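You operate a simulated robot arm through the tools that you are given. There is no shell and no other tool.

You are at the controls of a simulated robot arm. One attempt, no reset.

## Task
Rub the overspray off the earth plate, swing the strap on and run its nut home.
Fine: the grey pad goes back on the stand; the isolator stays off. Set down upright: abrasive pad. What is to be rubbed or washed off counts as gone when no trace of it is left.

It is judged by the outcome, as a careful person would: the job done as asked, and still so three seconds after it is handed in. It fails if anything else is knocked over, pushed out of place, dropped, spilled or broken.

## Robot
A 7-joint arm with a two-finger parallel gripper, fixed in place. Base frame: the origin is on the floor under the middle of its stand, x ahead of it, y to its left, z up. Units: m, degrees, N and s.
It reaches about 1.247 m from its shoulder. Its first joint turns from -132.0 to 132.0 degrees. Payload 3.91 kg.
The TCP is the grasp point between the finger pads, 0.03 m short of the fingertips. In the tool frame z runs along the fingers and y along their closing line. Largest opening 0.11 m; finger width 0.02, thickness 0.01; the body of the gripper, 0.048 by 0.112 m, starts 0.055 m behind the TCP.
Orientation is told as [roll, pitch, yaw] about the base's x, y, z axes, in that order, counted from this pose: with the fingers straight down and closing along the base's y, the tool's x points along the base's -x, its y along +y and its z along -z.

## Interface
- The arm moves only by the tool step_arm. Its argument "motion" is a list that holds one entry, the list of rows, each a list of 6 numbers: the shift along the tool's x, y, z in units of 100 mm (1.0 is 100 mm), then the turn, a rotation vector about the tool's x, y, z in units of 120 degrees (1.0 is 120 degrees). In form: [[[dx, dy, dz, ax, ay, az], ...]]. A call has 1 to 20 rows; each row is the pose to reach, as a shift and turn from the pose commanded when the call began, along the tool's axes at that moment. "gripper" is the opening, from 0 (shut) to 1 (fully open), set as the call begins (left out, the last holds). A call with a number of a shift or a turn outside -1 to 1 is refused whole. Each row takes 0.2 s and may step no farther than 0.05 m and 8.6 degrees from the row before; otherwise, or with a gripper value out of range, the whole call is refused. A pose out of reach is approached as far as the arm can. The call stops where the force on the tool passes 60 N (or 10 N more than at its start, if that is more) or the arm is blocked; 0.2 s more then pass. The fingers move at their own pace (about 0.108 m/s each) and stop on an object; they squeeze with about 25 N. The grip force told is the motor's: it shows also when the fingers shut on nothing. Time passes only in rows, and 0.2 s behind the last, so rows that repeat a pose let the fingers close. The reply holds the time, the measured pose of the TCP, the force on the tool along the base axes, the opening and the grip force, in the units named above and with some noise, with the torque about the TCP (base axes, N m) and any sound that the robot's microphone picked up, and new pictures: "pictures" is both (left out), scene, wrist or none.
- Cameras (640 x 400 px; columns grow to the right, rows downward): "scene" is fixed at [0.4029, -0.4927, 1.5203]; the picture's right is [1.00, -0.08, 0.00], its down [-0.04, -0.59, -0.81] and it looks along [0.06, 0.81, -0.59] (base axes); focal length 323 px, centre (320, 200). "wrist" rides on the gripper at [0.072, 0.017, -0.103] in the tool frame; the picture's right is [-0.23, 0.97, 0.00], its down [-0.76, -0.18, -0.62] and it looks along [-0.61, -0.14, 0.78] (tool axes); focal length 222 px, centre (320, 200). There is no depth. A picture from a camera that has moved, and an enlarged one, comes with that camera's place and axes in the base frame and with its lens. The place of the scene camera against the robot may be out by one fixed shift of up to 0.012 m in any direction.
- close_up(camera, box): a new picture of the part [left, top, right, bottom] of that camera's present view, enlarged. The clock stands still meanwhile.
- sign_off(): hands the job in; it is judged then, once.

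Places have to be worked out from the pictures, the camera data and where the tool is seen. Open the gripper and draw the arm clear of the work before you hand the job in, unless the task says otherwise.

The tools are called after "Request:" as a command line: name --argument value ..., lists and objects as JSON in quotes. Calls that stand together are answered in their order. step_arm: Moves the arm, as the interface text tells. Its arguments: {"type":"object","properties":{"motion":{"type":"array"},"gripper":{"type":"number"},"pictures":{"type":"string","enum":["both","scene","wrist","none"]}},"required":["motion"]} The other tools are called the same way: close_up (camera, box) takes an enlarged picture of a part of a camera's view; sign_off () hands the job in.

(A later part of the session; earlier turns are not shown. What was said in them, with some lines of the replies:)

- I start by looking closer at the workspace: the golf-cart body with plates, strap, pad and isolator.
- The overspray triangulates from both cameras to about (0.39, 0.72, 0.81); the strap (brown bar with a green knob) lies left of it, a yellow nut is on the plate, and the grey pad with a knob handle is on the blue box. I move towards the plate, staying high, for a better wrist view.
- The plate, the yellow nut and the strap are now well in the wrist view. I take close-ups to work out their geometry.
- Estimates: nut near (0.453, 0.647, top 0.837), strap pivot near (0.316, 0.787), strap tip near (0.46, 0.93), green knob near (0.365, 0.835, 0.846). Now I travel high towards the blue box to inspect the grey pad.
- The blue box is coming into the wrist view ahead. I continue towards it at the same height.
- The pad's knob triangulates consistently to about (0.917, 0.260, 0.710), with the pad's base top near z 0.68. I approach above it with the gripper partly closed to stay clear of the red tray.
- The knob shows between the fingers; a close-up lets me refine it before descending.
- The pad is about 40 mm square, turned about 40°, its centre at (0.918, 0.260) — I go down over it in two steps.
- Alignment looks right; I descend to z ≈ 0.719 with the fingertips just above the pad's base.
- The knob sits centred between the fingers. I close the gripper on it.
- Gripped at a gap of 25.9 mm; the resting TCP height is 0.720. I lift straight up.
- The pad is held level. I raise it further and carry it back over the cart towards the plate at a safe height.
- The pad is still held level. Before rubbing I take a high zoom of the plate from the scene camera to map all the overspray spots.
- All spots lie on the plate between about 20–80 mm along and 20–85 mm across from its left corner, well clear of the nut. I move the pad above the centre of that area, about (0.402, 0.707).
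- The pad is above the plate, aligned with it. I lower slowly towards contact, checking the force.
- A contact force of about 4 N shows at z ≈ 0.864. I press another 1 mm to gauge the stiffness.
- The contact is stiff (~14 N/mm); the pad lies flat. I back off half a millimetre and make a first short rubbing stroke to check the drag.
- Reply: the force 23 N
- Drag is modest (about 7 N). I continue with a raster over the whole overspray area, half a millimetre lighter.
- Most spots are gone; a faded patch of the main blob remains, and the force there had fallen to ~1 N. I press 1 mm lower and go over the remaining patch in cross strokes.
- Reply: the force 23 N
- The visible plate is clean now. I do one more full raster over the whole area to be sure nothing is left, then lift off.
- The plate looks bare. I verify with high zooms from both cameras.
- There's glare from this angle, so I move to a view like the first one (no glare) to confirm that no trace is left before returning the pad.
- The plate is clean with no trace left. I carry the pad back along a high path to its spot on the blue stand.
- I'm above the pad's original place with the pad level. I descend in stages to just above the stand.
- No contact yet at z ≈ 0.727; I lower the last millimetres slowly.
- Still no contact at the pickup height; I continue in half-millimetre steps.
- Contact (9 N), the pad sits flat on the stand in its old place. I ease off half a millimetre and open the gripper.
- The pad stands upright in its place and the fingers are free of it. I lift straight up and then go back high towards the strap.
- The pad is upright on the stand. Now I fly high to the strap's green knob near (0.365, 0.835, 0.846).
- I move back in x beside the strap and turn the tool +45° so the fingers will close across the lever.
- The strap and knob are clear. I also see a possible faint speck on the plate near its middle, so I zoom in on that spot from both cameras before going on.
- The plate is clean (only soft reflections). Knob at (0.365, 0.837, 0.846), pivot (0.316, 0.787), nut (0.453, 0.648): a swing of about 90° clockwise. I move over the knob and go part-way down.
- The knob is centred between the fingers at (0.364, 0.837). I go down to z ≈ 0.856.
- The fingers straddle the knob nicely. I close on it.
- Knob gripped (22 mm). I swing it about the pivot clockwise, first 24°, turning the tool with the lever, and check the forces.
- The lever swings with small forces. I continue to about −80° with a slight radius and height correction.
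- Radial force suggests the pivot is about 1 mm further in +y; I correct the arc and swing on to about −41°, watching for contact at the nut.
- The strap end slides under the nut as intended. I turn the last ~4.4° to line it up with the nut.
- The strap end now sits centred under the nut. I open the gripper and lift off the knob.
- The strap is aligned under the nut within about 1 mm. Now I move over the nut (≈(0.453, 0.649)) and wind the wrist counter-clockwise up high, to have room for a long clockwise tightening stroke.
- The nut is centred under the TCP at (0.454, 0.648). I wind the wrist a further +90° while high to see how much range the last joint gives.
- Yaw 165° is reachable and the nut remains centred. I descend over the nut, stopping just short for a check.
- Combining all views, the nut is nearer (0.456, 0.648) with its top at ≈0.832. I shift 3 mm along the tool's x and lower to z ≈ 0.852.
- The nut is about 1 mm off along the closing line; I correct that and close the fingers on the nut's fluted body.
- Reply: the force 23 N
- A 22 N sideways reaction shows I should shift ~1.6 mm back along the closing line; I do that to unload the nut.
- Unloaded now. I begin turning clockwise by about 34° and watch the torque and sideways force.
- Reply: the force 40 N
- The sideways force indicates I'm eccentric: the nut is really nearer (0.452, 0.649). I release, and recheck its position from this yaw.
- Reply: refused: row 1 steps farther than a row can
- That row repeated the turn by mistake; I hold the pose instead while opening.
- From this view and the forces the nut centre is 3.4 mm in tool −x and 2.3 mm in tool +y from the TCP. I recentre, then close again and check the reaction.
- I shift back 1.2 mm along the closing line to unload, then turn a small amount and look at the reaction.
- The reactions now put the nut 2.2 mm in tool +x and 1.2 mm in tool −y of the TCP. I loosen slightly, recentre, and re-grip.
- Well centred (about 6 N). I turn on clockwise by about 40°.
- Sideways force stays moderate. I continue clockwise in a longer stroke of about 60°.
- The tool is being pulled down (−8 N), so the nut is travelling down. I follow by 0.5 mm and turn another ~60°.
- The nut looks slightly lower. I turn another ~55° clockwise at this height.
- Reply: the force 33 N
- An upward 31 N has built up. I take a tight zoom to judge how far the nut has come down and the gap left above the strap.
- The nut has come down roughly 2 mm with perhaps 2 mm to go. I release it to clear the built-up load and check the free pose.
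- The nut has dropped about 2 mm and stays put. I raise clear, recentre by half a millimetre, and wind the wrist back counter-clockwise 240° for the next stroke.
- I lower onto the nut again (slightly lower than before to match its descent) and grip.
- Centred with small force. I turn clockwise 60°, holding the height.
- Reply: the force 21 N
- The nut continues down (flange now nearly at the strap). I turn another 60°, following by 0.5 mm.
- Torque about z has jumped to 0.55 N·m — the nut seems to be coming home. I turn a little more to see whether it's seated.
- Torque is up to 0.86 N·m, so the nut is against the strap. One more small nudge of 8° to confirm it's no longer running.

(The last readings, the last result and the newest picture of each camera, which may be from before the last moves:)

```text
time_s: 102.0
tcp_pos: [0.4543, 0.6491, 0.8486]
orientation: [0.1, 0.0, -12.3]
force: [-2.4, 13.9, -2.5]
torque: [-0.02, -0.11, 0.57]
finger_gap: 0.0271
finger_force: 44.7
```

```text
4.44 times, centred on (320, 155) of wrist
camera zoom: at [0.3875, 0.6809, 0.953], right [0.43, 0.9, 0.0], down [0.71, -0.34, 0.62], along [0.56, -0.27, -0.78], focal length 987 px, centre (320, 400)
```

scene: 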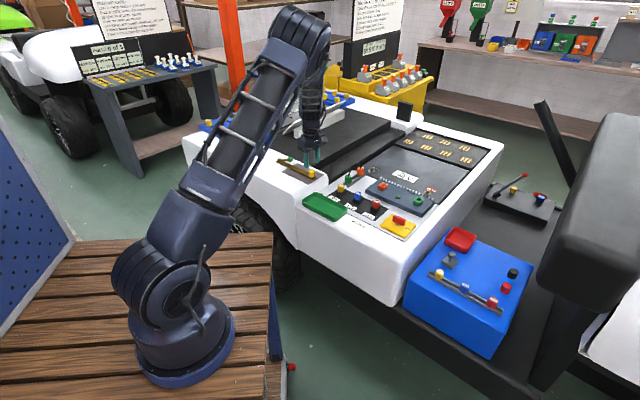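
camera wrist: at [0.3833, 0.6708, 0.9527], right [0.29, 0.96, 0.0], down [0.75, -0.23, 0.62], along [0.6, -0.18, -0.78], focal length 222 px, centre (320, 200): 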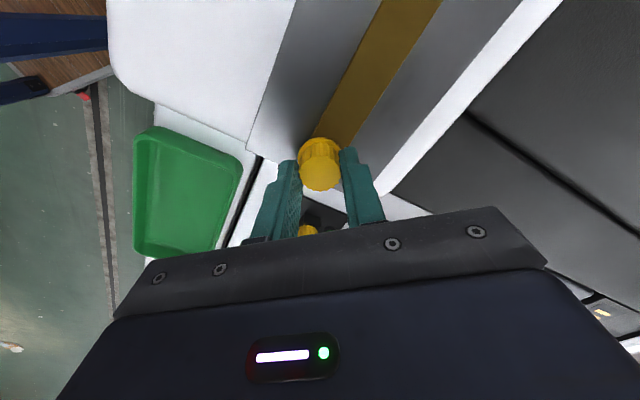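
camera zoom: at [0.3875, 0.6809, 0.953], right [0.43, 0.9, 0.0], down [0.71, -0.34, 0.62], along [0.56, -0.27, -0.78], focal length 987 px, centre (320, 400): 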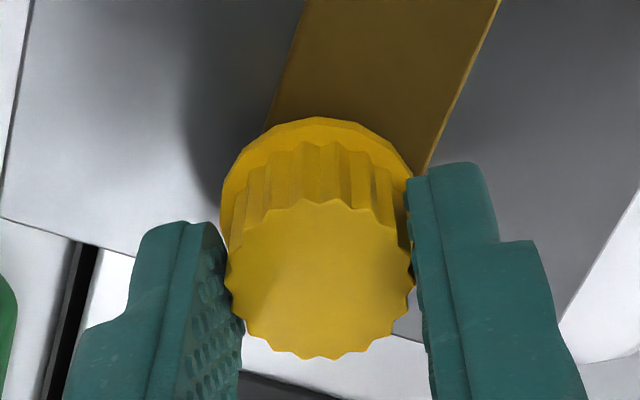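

The fingers begin to slip at ~0.6–0.8 N·m: the nut no longer runs. I release and inspect the gap between nut and strap.

Request:
step_arm --motion '[[[0, 0, 0, 0, 0, 0], [0, 0, 0, 0, 0, 0], [0, 0, 0, 0, 0, 0]]]' --gripper 0.45 --pictures "none"

Request:
step_arm --motion '[[[0, 0, -0.2, 0, 0, 0], [0, 0, -0.4, 0, 0, 0], [0, 0, -0.7, 0, 0, 0]]]' --pictures "wrist"

Request:
close_up --camera "scene" --box '[310, 165, 330, 180]'

Request:
close_up --camera "wrist" --box '[270, 80, 370, 160]'

```text
time_s: 102.8
tcp_pos: [0.4551, 0.6498, 0.8493]
orientation: [0.0, 0.1, -12.2]
force: [0.2, 0.0, 0.5]
torque: [0.0, 0.02, 0.01]
finger_gap: 0.0496
finger_force: 0.1
```

```text
time_s: 103.6
tcp_pos: [0.4548, 0.6484, 0.9173]
orientation: [0.0, 0.0, -12.2]
force: [0.2, 0.2, 0.1]
torque: [0.0, -0.04, 0.01]
finger_gap: 0.0496
finger_force: 0.1
camera wrist: at [0.388, 0.6802, 1.0216], right [0.43, 0.9, 0.0], down [0.71, -0.33, 0.62], along [0.56, -0.27, -0.78], focal length 222 px, centre (320, 200)
```

wrist: 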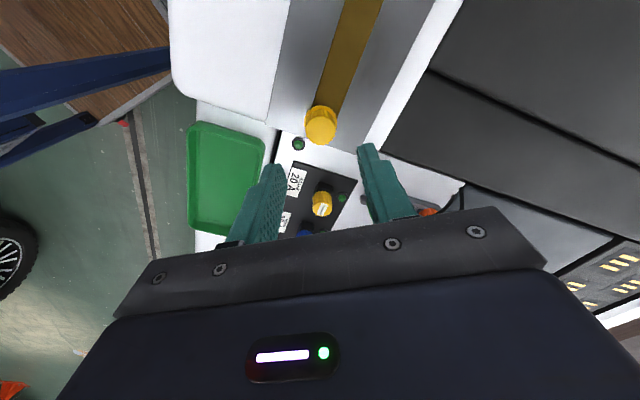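

```text
16.00 times, centred on (320, 172) of scene
camera zoom: at [0.4029, -0.4927, 1.5203], right [1.0, -0.08, 0.0], down [-0.04, -0.59, -0.81], along [0.06, 0.81, -0.59], focal length 5171 px, centre (320, 640)
```

zoom: 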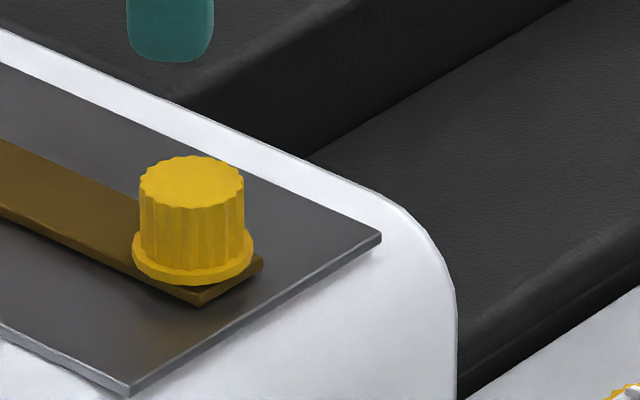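

```text
5.00 times, centred on (320, 120) of wrist
camera zoom: at [0.388, 0.6802, 1.0216], right [0.43, 0.9, 0.0], down [0.71, -0.33, 0.62], along [0.56, -0.27, -0.78], focal length 1111 px, centre (320, 600)
```

zoom: 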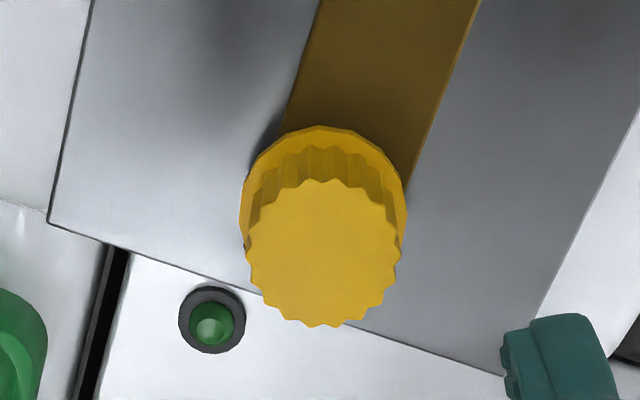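

The nut looks seated on the strap, but I'll verify: re-grip with full contact and turn again — if it's home, torque should rise at once.

Request:
step_arm --motion '[[[0, 0, 0.3, 0, 0, 0], [0, 0, 0.55, 0, 0, 0], [0, 0, 0.67, 0, 0, 0], [0, 0, 0.71, 0, 0, 0]]]' --pictures "none"

Request:
step_arm --motion '[[[0, 0, 0, 0, 0, 0], [0, 0, 0, 0, 0, 0], [0, 0, 0, 0, 0, 0]]]' --gripper 0 --pictures "none"

Request:
step_arm --motion '[[[0, 0, 0, 0, 0, 0.04], [0, 0, 0, 0, 0, 0.08]]]' --pictures "none"

```text
time_s: 104.6
tcp_pos: [0.454, 0.6485, 0.8459]
orientation: [0.1, 0.0, -12.2]
force: [-0.5, -0.2, 1.3]
torque: [-0.03, -0.02, 0.0]
finger_gap: 0.0497
finger_force: 0.0
```

```text
time_s: 105.4
tcp_pos: [0.4549, 0.6489, 0.8472]
orientation: [0.0, 0.1, -12.2]
force: [2.0, 4.1, -4.5]
torque: [-0.21, -0.06, 0.03]
finger_gap: 0.0272
finger_force: 44.8
```

```text
time_s: 106.0
tcp_pos: [0.4538, 0.6489, 0.8471]
orientation: [0.1, -0.1, -21.8]
force: [-2.2, 2.9, -4.3]
torque: [0.45, -0.21, 0.38]
finger_gap: 0.0275
finger_force: 44.5
```

Torque rises at once (0.38 N·m after 10°). I add a bit more to bring it firmly tight.

Request:
step_arm --motion '[[[0, 0, 0, 0, 0, 0.04], [0, 0, 0, 0, 0, 0.08], [0, 0, 0, 0, 0, 0.12]]]' --pictures "none"

Request:
close_up --camera "wrist" --box '[270, 110, 370, 200]'

Request:
step_arm --motion '[[[0, 0, 0, 0, 0, 0.04], [0, 0, 0, 0, 0, 0.08], [0, 0, 0, 0, 0, 0.12]]]' --pictures "none"

Request:
close_up --camera "wrist" --box '[270, 110, 370, 200]'

```text
time_s: 106.8
tcp_pos: [0.455, 0.6484, 0.8474]
orientation: [0.0, 0.0, -36.2]
force: [-0.3, -5.4, -4.8]
torque: [0.09, -0.19, 0.75]
finger_gap: 0.027
finger_force: 45.0
```

```text
4.44 times, centred on (320, 155) of wrist
camera zoom: at [0.4067, 0.7054, 0.9513], right [0.76, 0.65, 0.0], down [0.51, -0.59, 0.62], along [0.41, -0.47, -0.78], focal length 987 px, centre (320, 400)
```

zoom: 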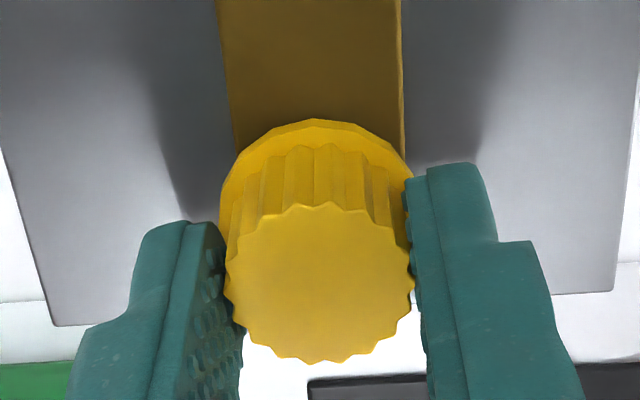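

```text
time_s: 107.6
tcp_pos: [0.453, 0.6497, 0.8481]
orientation: [-0.1, 0.0, -50.7]
force: [1.9, 3.3, -6.3]
torque: [-0.39, -0.03, 0.41]
finger_gap: 0.0272
finger_force: 45.1
```

```text
4.44 times, centred on (320, 155) of wrist
camera zoom: at [0.4216, 0.7162, 0.9518], right [0.9, 0.44, 0.0], down [0.35, -0.7, 0.62], along [0.28, -0.56, -0.78], focal length 987 px, centre (320, 400)
```

zoom: 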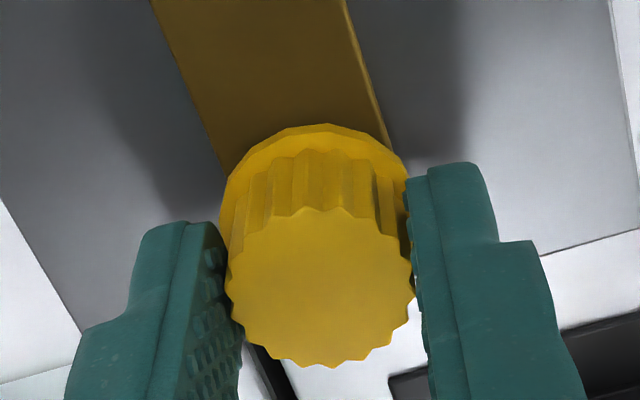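

Torque peaks at ~0.75–0.86 N·m and then the fingers slip on the flutes: the nut is home. I open and lift clear.

Request:
step_arm --motion '[[[0, 0, 0, 0, 0, 0], [0, 0, 0, 0, 0, 0], [0, 0, 0, 0, 0, 0]]]' --gripper 0.5 --pictures "none"

Request:
step_arm --motion '[[[0, 0, -0.2, 0, 0, 0], [0, 0, -0.5, 0, 0, 0], [0, 0, -0.75, 0, 0, 0], [0, 0, -1, 0, 0, 0]]]' --pictures "both"

Request:
close_up --camera "scene" --box '[275, 150, 331, 185]'

Request:
close_up --camera "wrist" --box '[270, 40, 390, 160]'

```text
time_s: 108.4
tcp_pos: [0.4532, 0.6495, 0.8479]
orientation: [0.0, 0.0, -50.6]
force: [-0.3, 0.0, -0.6]
torque: [0.0, 0.04, 0.02]
finger_gap: 0.055
finger_force: 0.1
```

```text
time_s: 109.4
tcp_pos: [0.4552, 0.6467, 0.9499]
orientation: [0.0, 0.0, -50.7]
force: [0.0, 0.4, 0.0]
torque: [-0.03, 0.02, 0.01]
finger_gap: 0.0549
finger_force: 0.0
camera wrist: at [0.4228, 0.7145, 1.0533], right [0.9, 0.44, 0.0], down [0.35, -0.7, 0.62], along [0.28, -0.56, -0.78], focal length 222 px, centre (320, 200)
```

scene: 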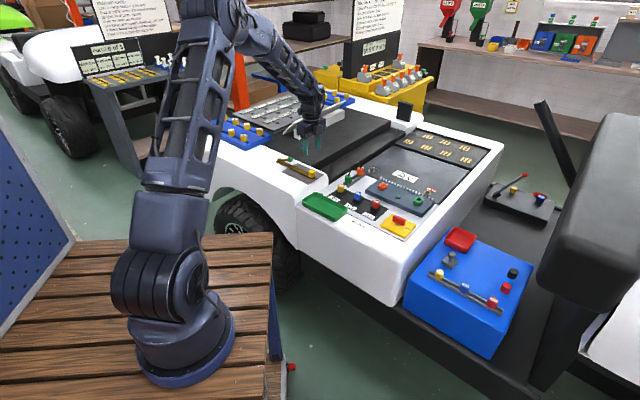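
wrist: 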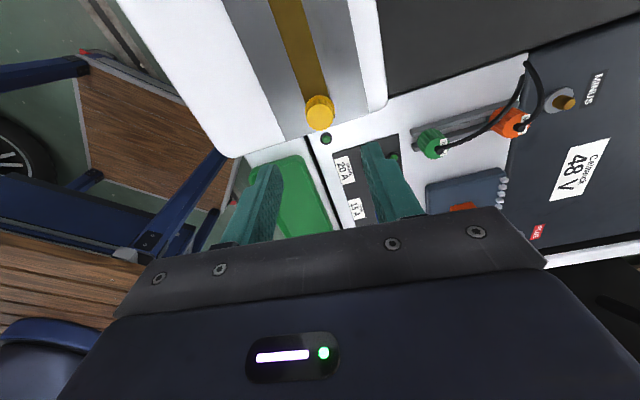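

```text
11.43 times, centred on (303, 168) of scene
camera zoom: at [0.4029, -0.4927, 1.5203], right [1.0, -0.08, 0.0], down [-0.04, -0.59, -0.81], along [0.06, 0.81, -0.59], focal length 3694 px, centre (514, 571)
```

zoom: 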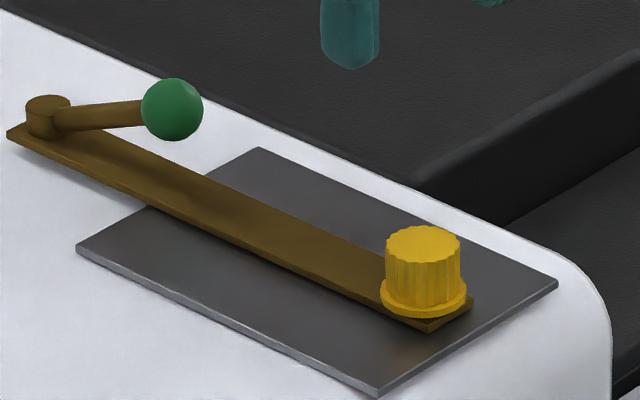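

```text
3.33 times, centred on (330, 100) of wrist
camera zoom: at [0.4228, 0.7145, 1.0533], right [0.9, 0.44, 0.0], down [0.35, -0.7, 0.62], along [0.28, -0.56, -0.78], focal length 740 px, centre (287, 533)
```

zoom: 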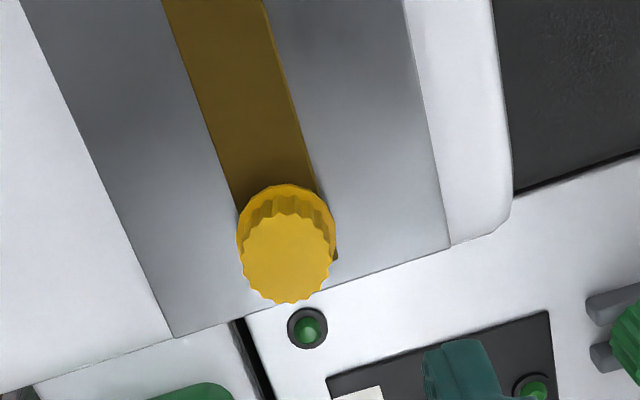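

The strap and nut look right. I take one more maximum zoom and compare it with the earlier one to see whether the nut moved further in the last strokes.

Request:
close_up --camera "scene" --box '[310, 165, 330, 180]'

```text
16.00 times, centred on (320, 172) of scene
camera zoom: at [0.4029, -0.4927, 1.5203], right [1.0, -0.08, 0.0], down [-0.04, -0.59, -0.81], along [0.06, 0.81, -0.59], focal length 5171 px, centre (320, 640)
```

zoom: 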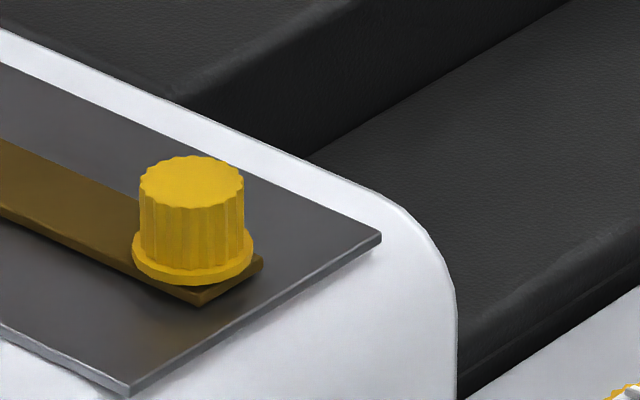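

The nut hasn't moved in the last two tightenings, so it's fully home. I raise the arm, turn the wrist back to neutral and withdraw towards the start pose.

Request:
step_arm --motion '[[[0, 0, -0.2, 0, 0, -0.07], [0, 0, -0.4, 0, 0, -0.14], [0, 0, -0.6, 0, 0, -0.21], [0, 0, -0.8, 0, 0, -0.28], [0, 0, -1, 0, 0, -0.35], [0, 0, -1, 0, 0, -0.42]]]' --pictures "none"

Request:
step_arm --motion '[[[0.25, -0.22, -0.1, 0, 0, 0], [0.5, -0.45, -0.2, 0, 0, 0], [0.75, -0.67, -0.3, 0, 0, 0], [1, -0.9, -0.4, 0, 0, 0]]]' --gripper 1 --pictures "none"

Request:
step_arm --motion '[[[0.25, -0.22, 0, 0, 0, 0], [0.5, -0.45, 0, 0, 0, 0], [0.75, -0.67, 0, 0, 0, 0], [1, -0.9, 0, 0, 0, 0]]]' --pictures "both"

```text
time_s: 110.8
tcp_pos: [0.4538, 0.6492, 1.0488]
orientation: [0.0, 0.0, -0.1]
force: [-1.2, 0.0, 0.0]
torque: [-0.02, -0.04, -0.04]
finger_gap: 0.0551
finger_force: 0.1
```

```text
time_s: 111.8
tcp_pos: [0.3565, 0.561, 1.087]
orientation: [-0.1, 0.0, -0.2]
force: [-0.2, 0.0, -1.1]
torque: [0.01, 0.01, 0.02]
finger_gap: 0.11
finger_force: 0.0
```

```text
time_s: 112.8
tcp_pos: [0.2549, 0.4695, 1.0879]
orientation: [-0.1, 0.0, -0.2]
force: [0.2, 0.1, -1.3]
torque: [-0.01, 0.0, -0.02]
finger_gap: 0.1097
finger_force: 0.1
camera wrist: at [0.1844, 0.4873, 1.1906], right [0.23, 0.97, 0.0], down [0.76, -0.18, 0.62], along [0.61, -0.14, -0.78], focal length 222 px, centre (320, 200)
```

scene: 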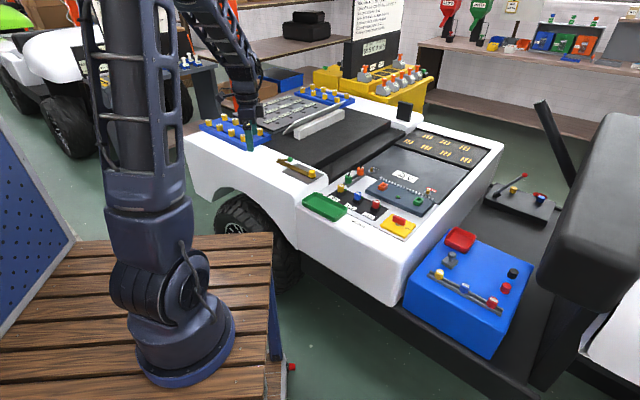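
wrist: 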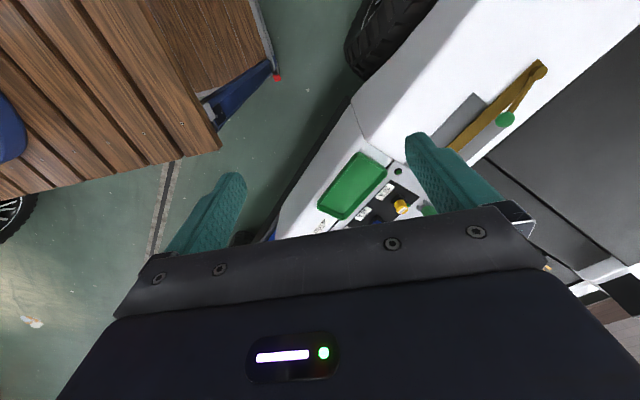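

The arm is clear. A final look at the work, the pad and the isolator before handing in.

Request:
close_up --camera "scene" --box '[270, 140, 430, 240]'

Request:
close_up --camera "scene" --box '[380, 200, 540, 320]'

Request:
close_up --camera "scene" --box '[275, 150, 331, 185]'

```text
4.00 times, centred on (350, 190) of scene
camera zoom: at [0.4029, -0.4927, 1.5203], right [1.0, -0.08, 0.0], down [-0.04, -0.59, -0.81], along [0.06, 0.81, -0.59], focal length 1293 px, centre (200, 240)
```

zoom: 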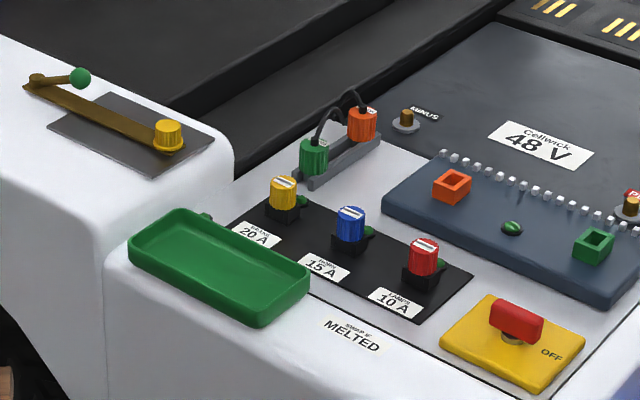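

```text
3.33 times, centred on (460, 260) of scene
camera zoom: at [0.4029, -0.4927, 1.5203], right [1.0, -0.08, 0.0], down [-0.04, -0.59, -0.81], along [0.06, 0.81, -0.59], focal length 1077 px, centre (-147, 0)
```

zoom: 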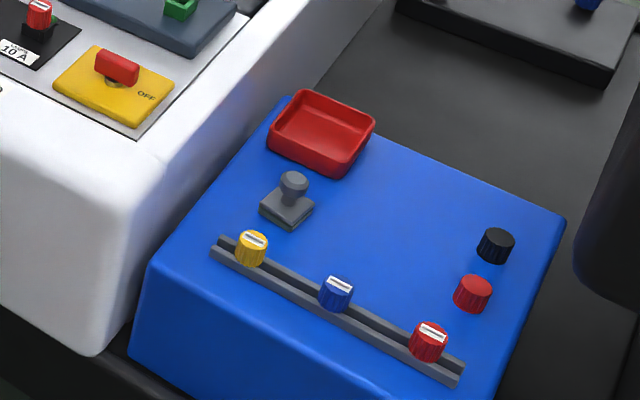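

```text
11.43 times, centred on (303, 168) of scene
camera zoom: at [0.4029, -0.4927, 1.5203], right [1.0, -0.08, 0.0], down [-0.04, -0.59, -0.81], along [0.06, 0.81, -0.59], focal length 3694 px, centre (514, 571)
```

zoom: 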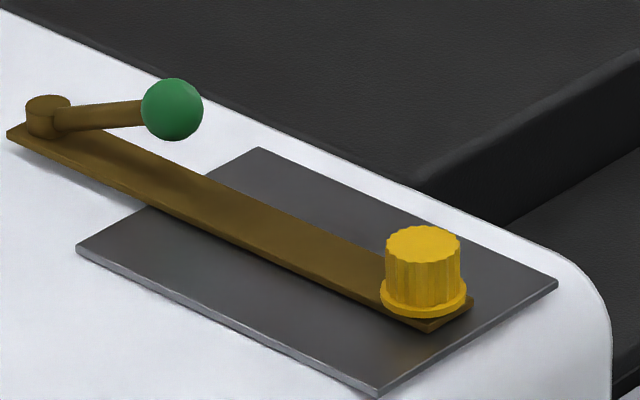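

The pictures show the plate clean, the strap on it and the nut run down. The grey pad stands upright on the stand, the isolator lever hasn't moved, and nothing else is disturbed. The arm is clear with the gripper open, so I hand in.

Request:
sign_off

```text
The job is handed in.
```

The job is handed in. The overspray is rubbed off the earth plate, the strap is swung on under its nut, and the nut is run home.

- **Plate:** Close-ups from both cameras after rubbing showed no trace of overspray.
- **Strap:** It sits centred under the nut, to within about 1 mm.
- **Nut:** It ran down about 3 mm. Torque then climbed from near zero to about 0.8 N·m and the fingers slipped on it. Two further tightenings didn't move it. I judged it home from the torque and the scene zooms and did not take a side view of the gap; my estimate from the pictures was under 1 mm.
- **Grey pad:** It is back on the blue box, which I took to be the stand, upright in its original spot.
- **Isolator:** I didn't touch it, and its lever is where it was at the start.

The last pictures show nothing else disturbed. The arm was drawn clear with the gripper open.
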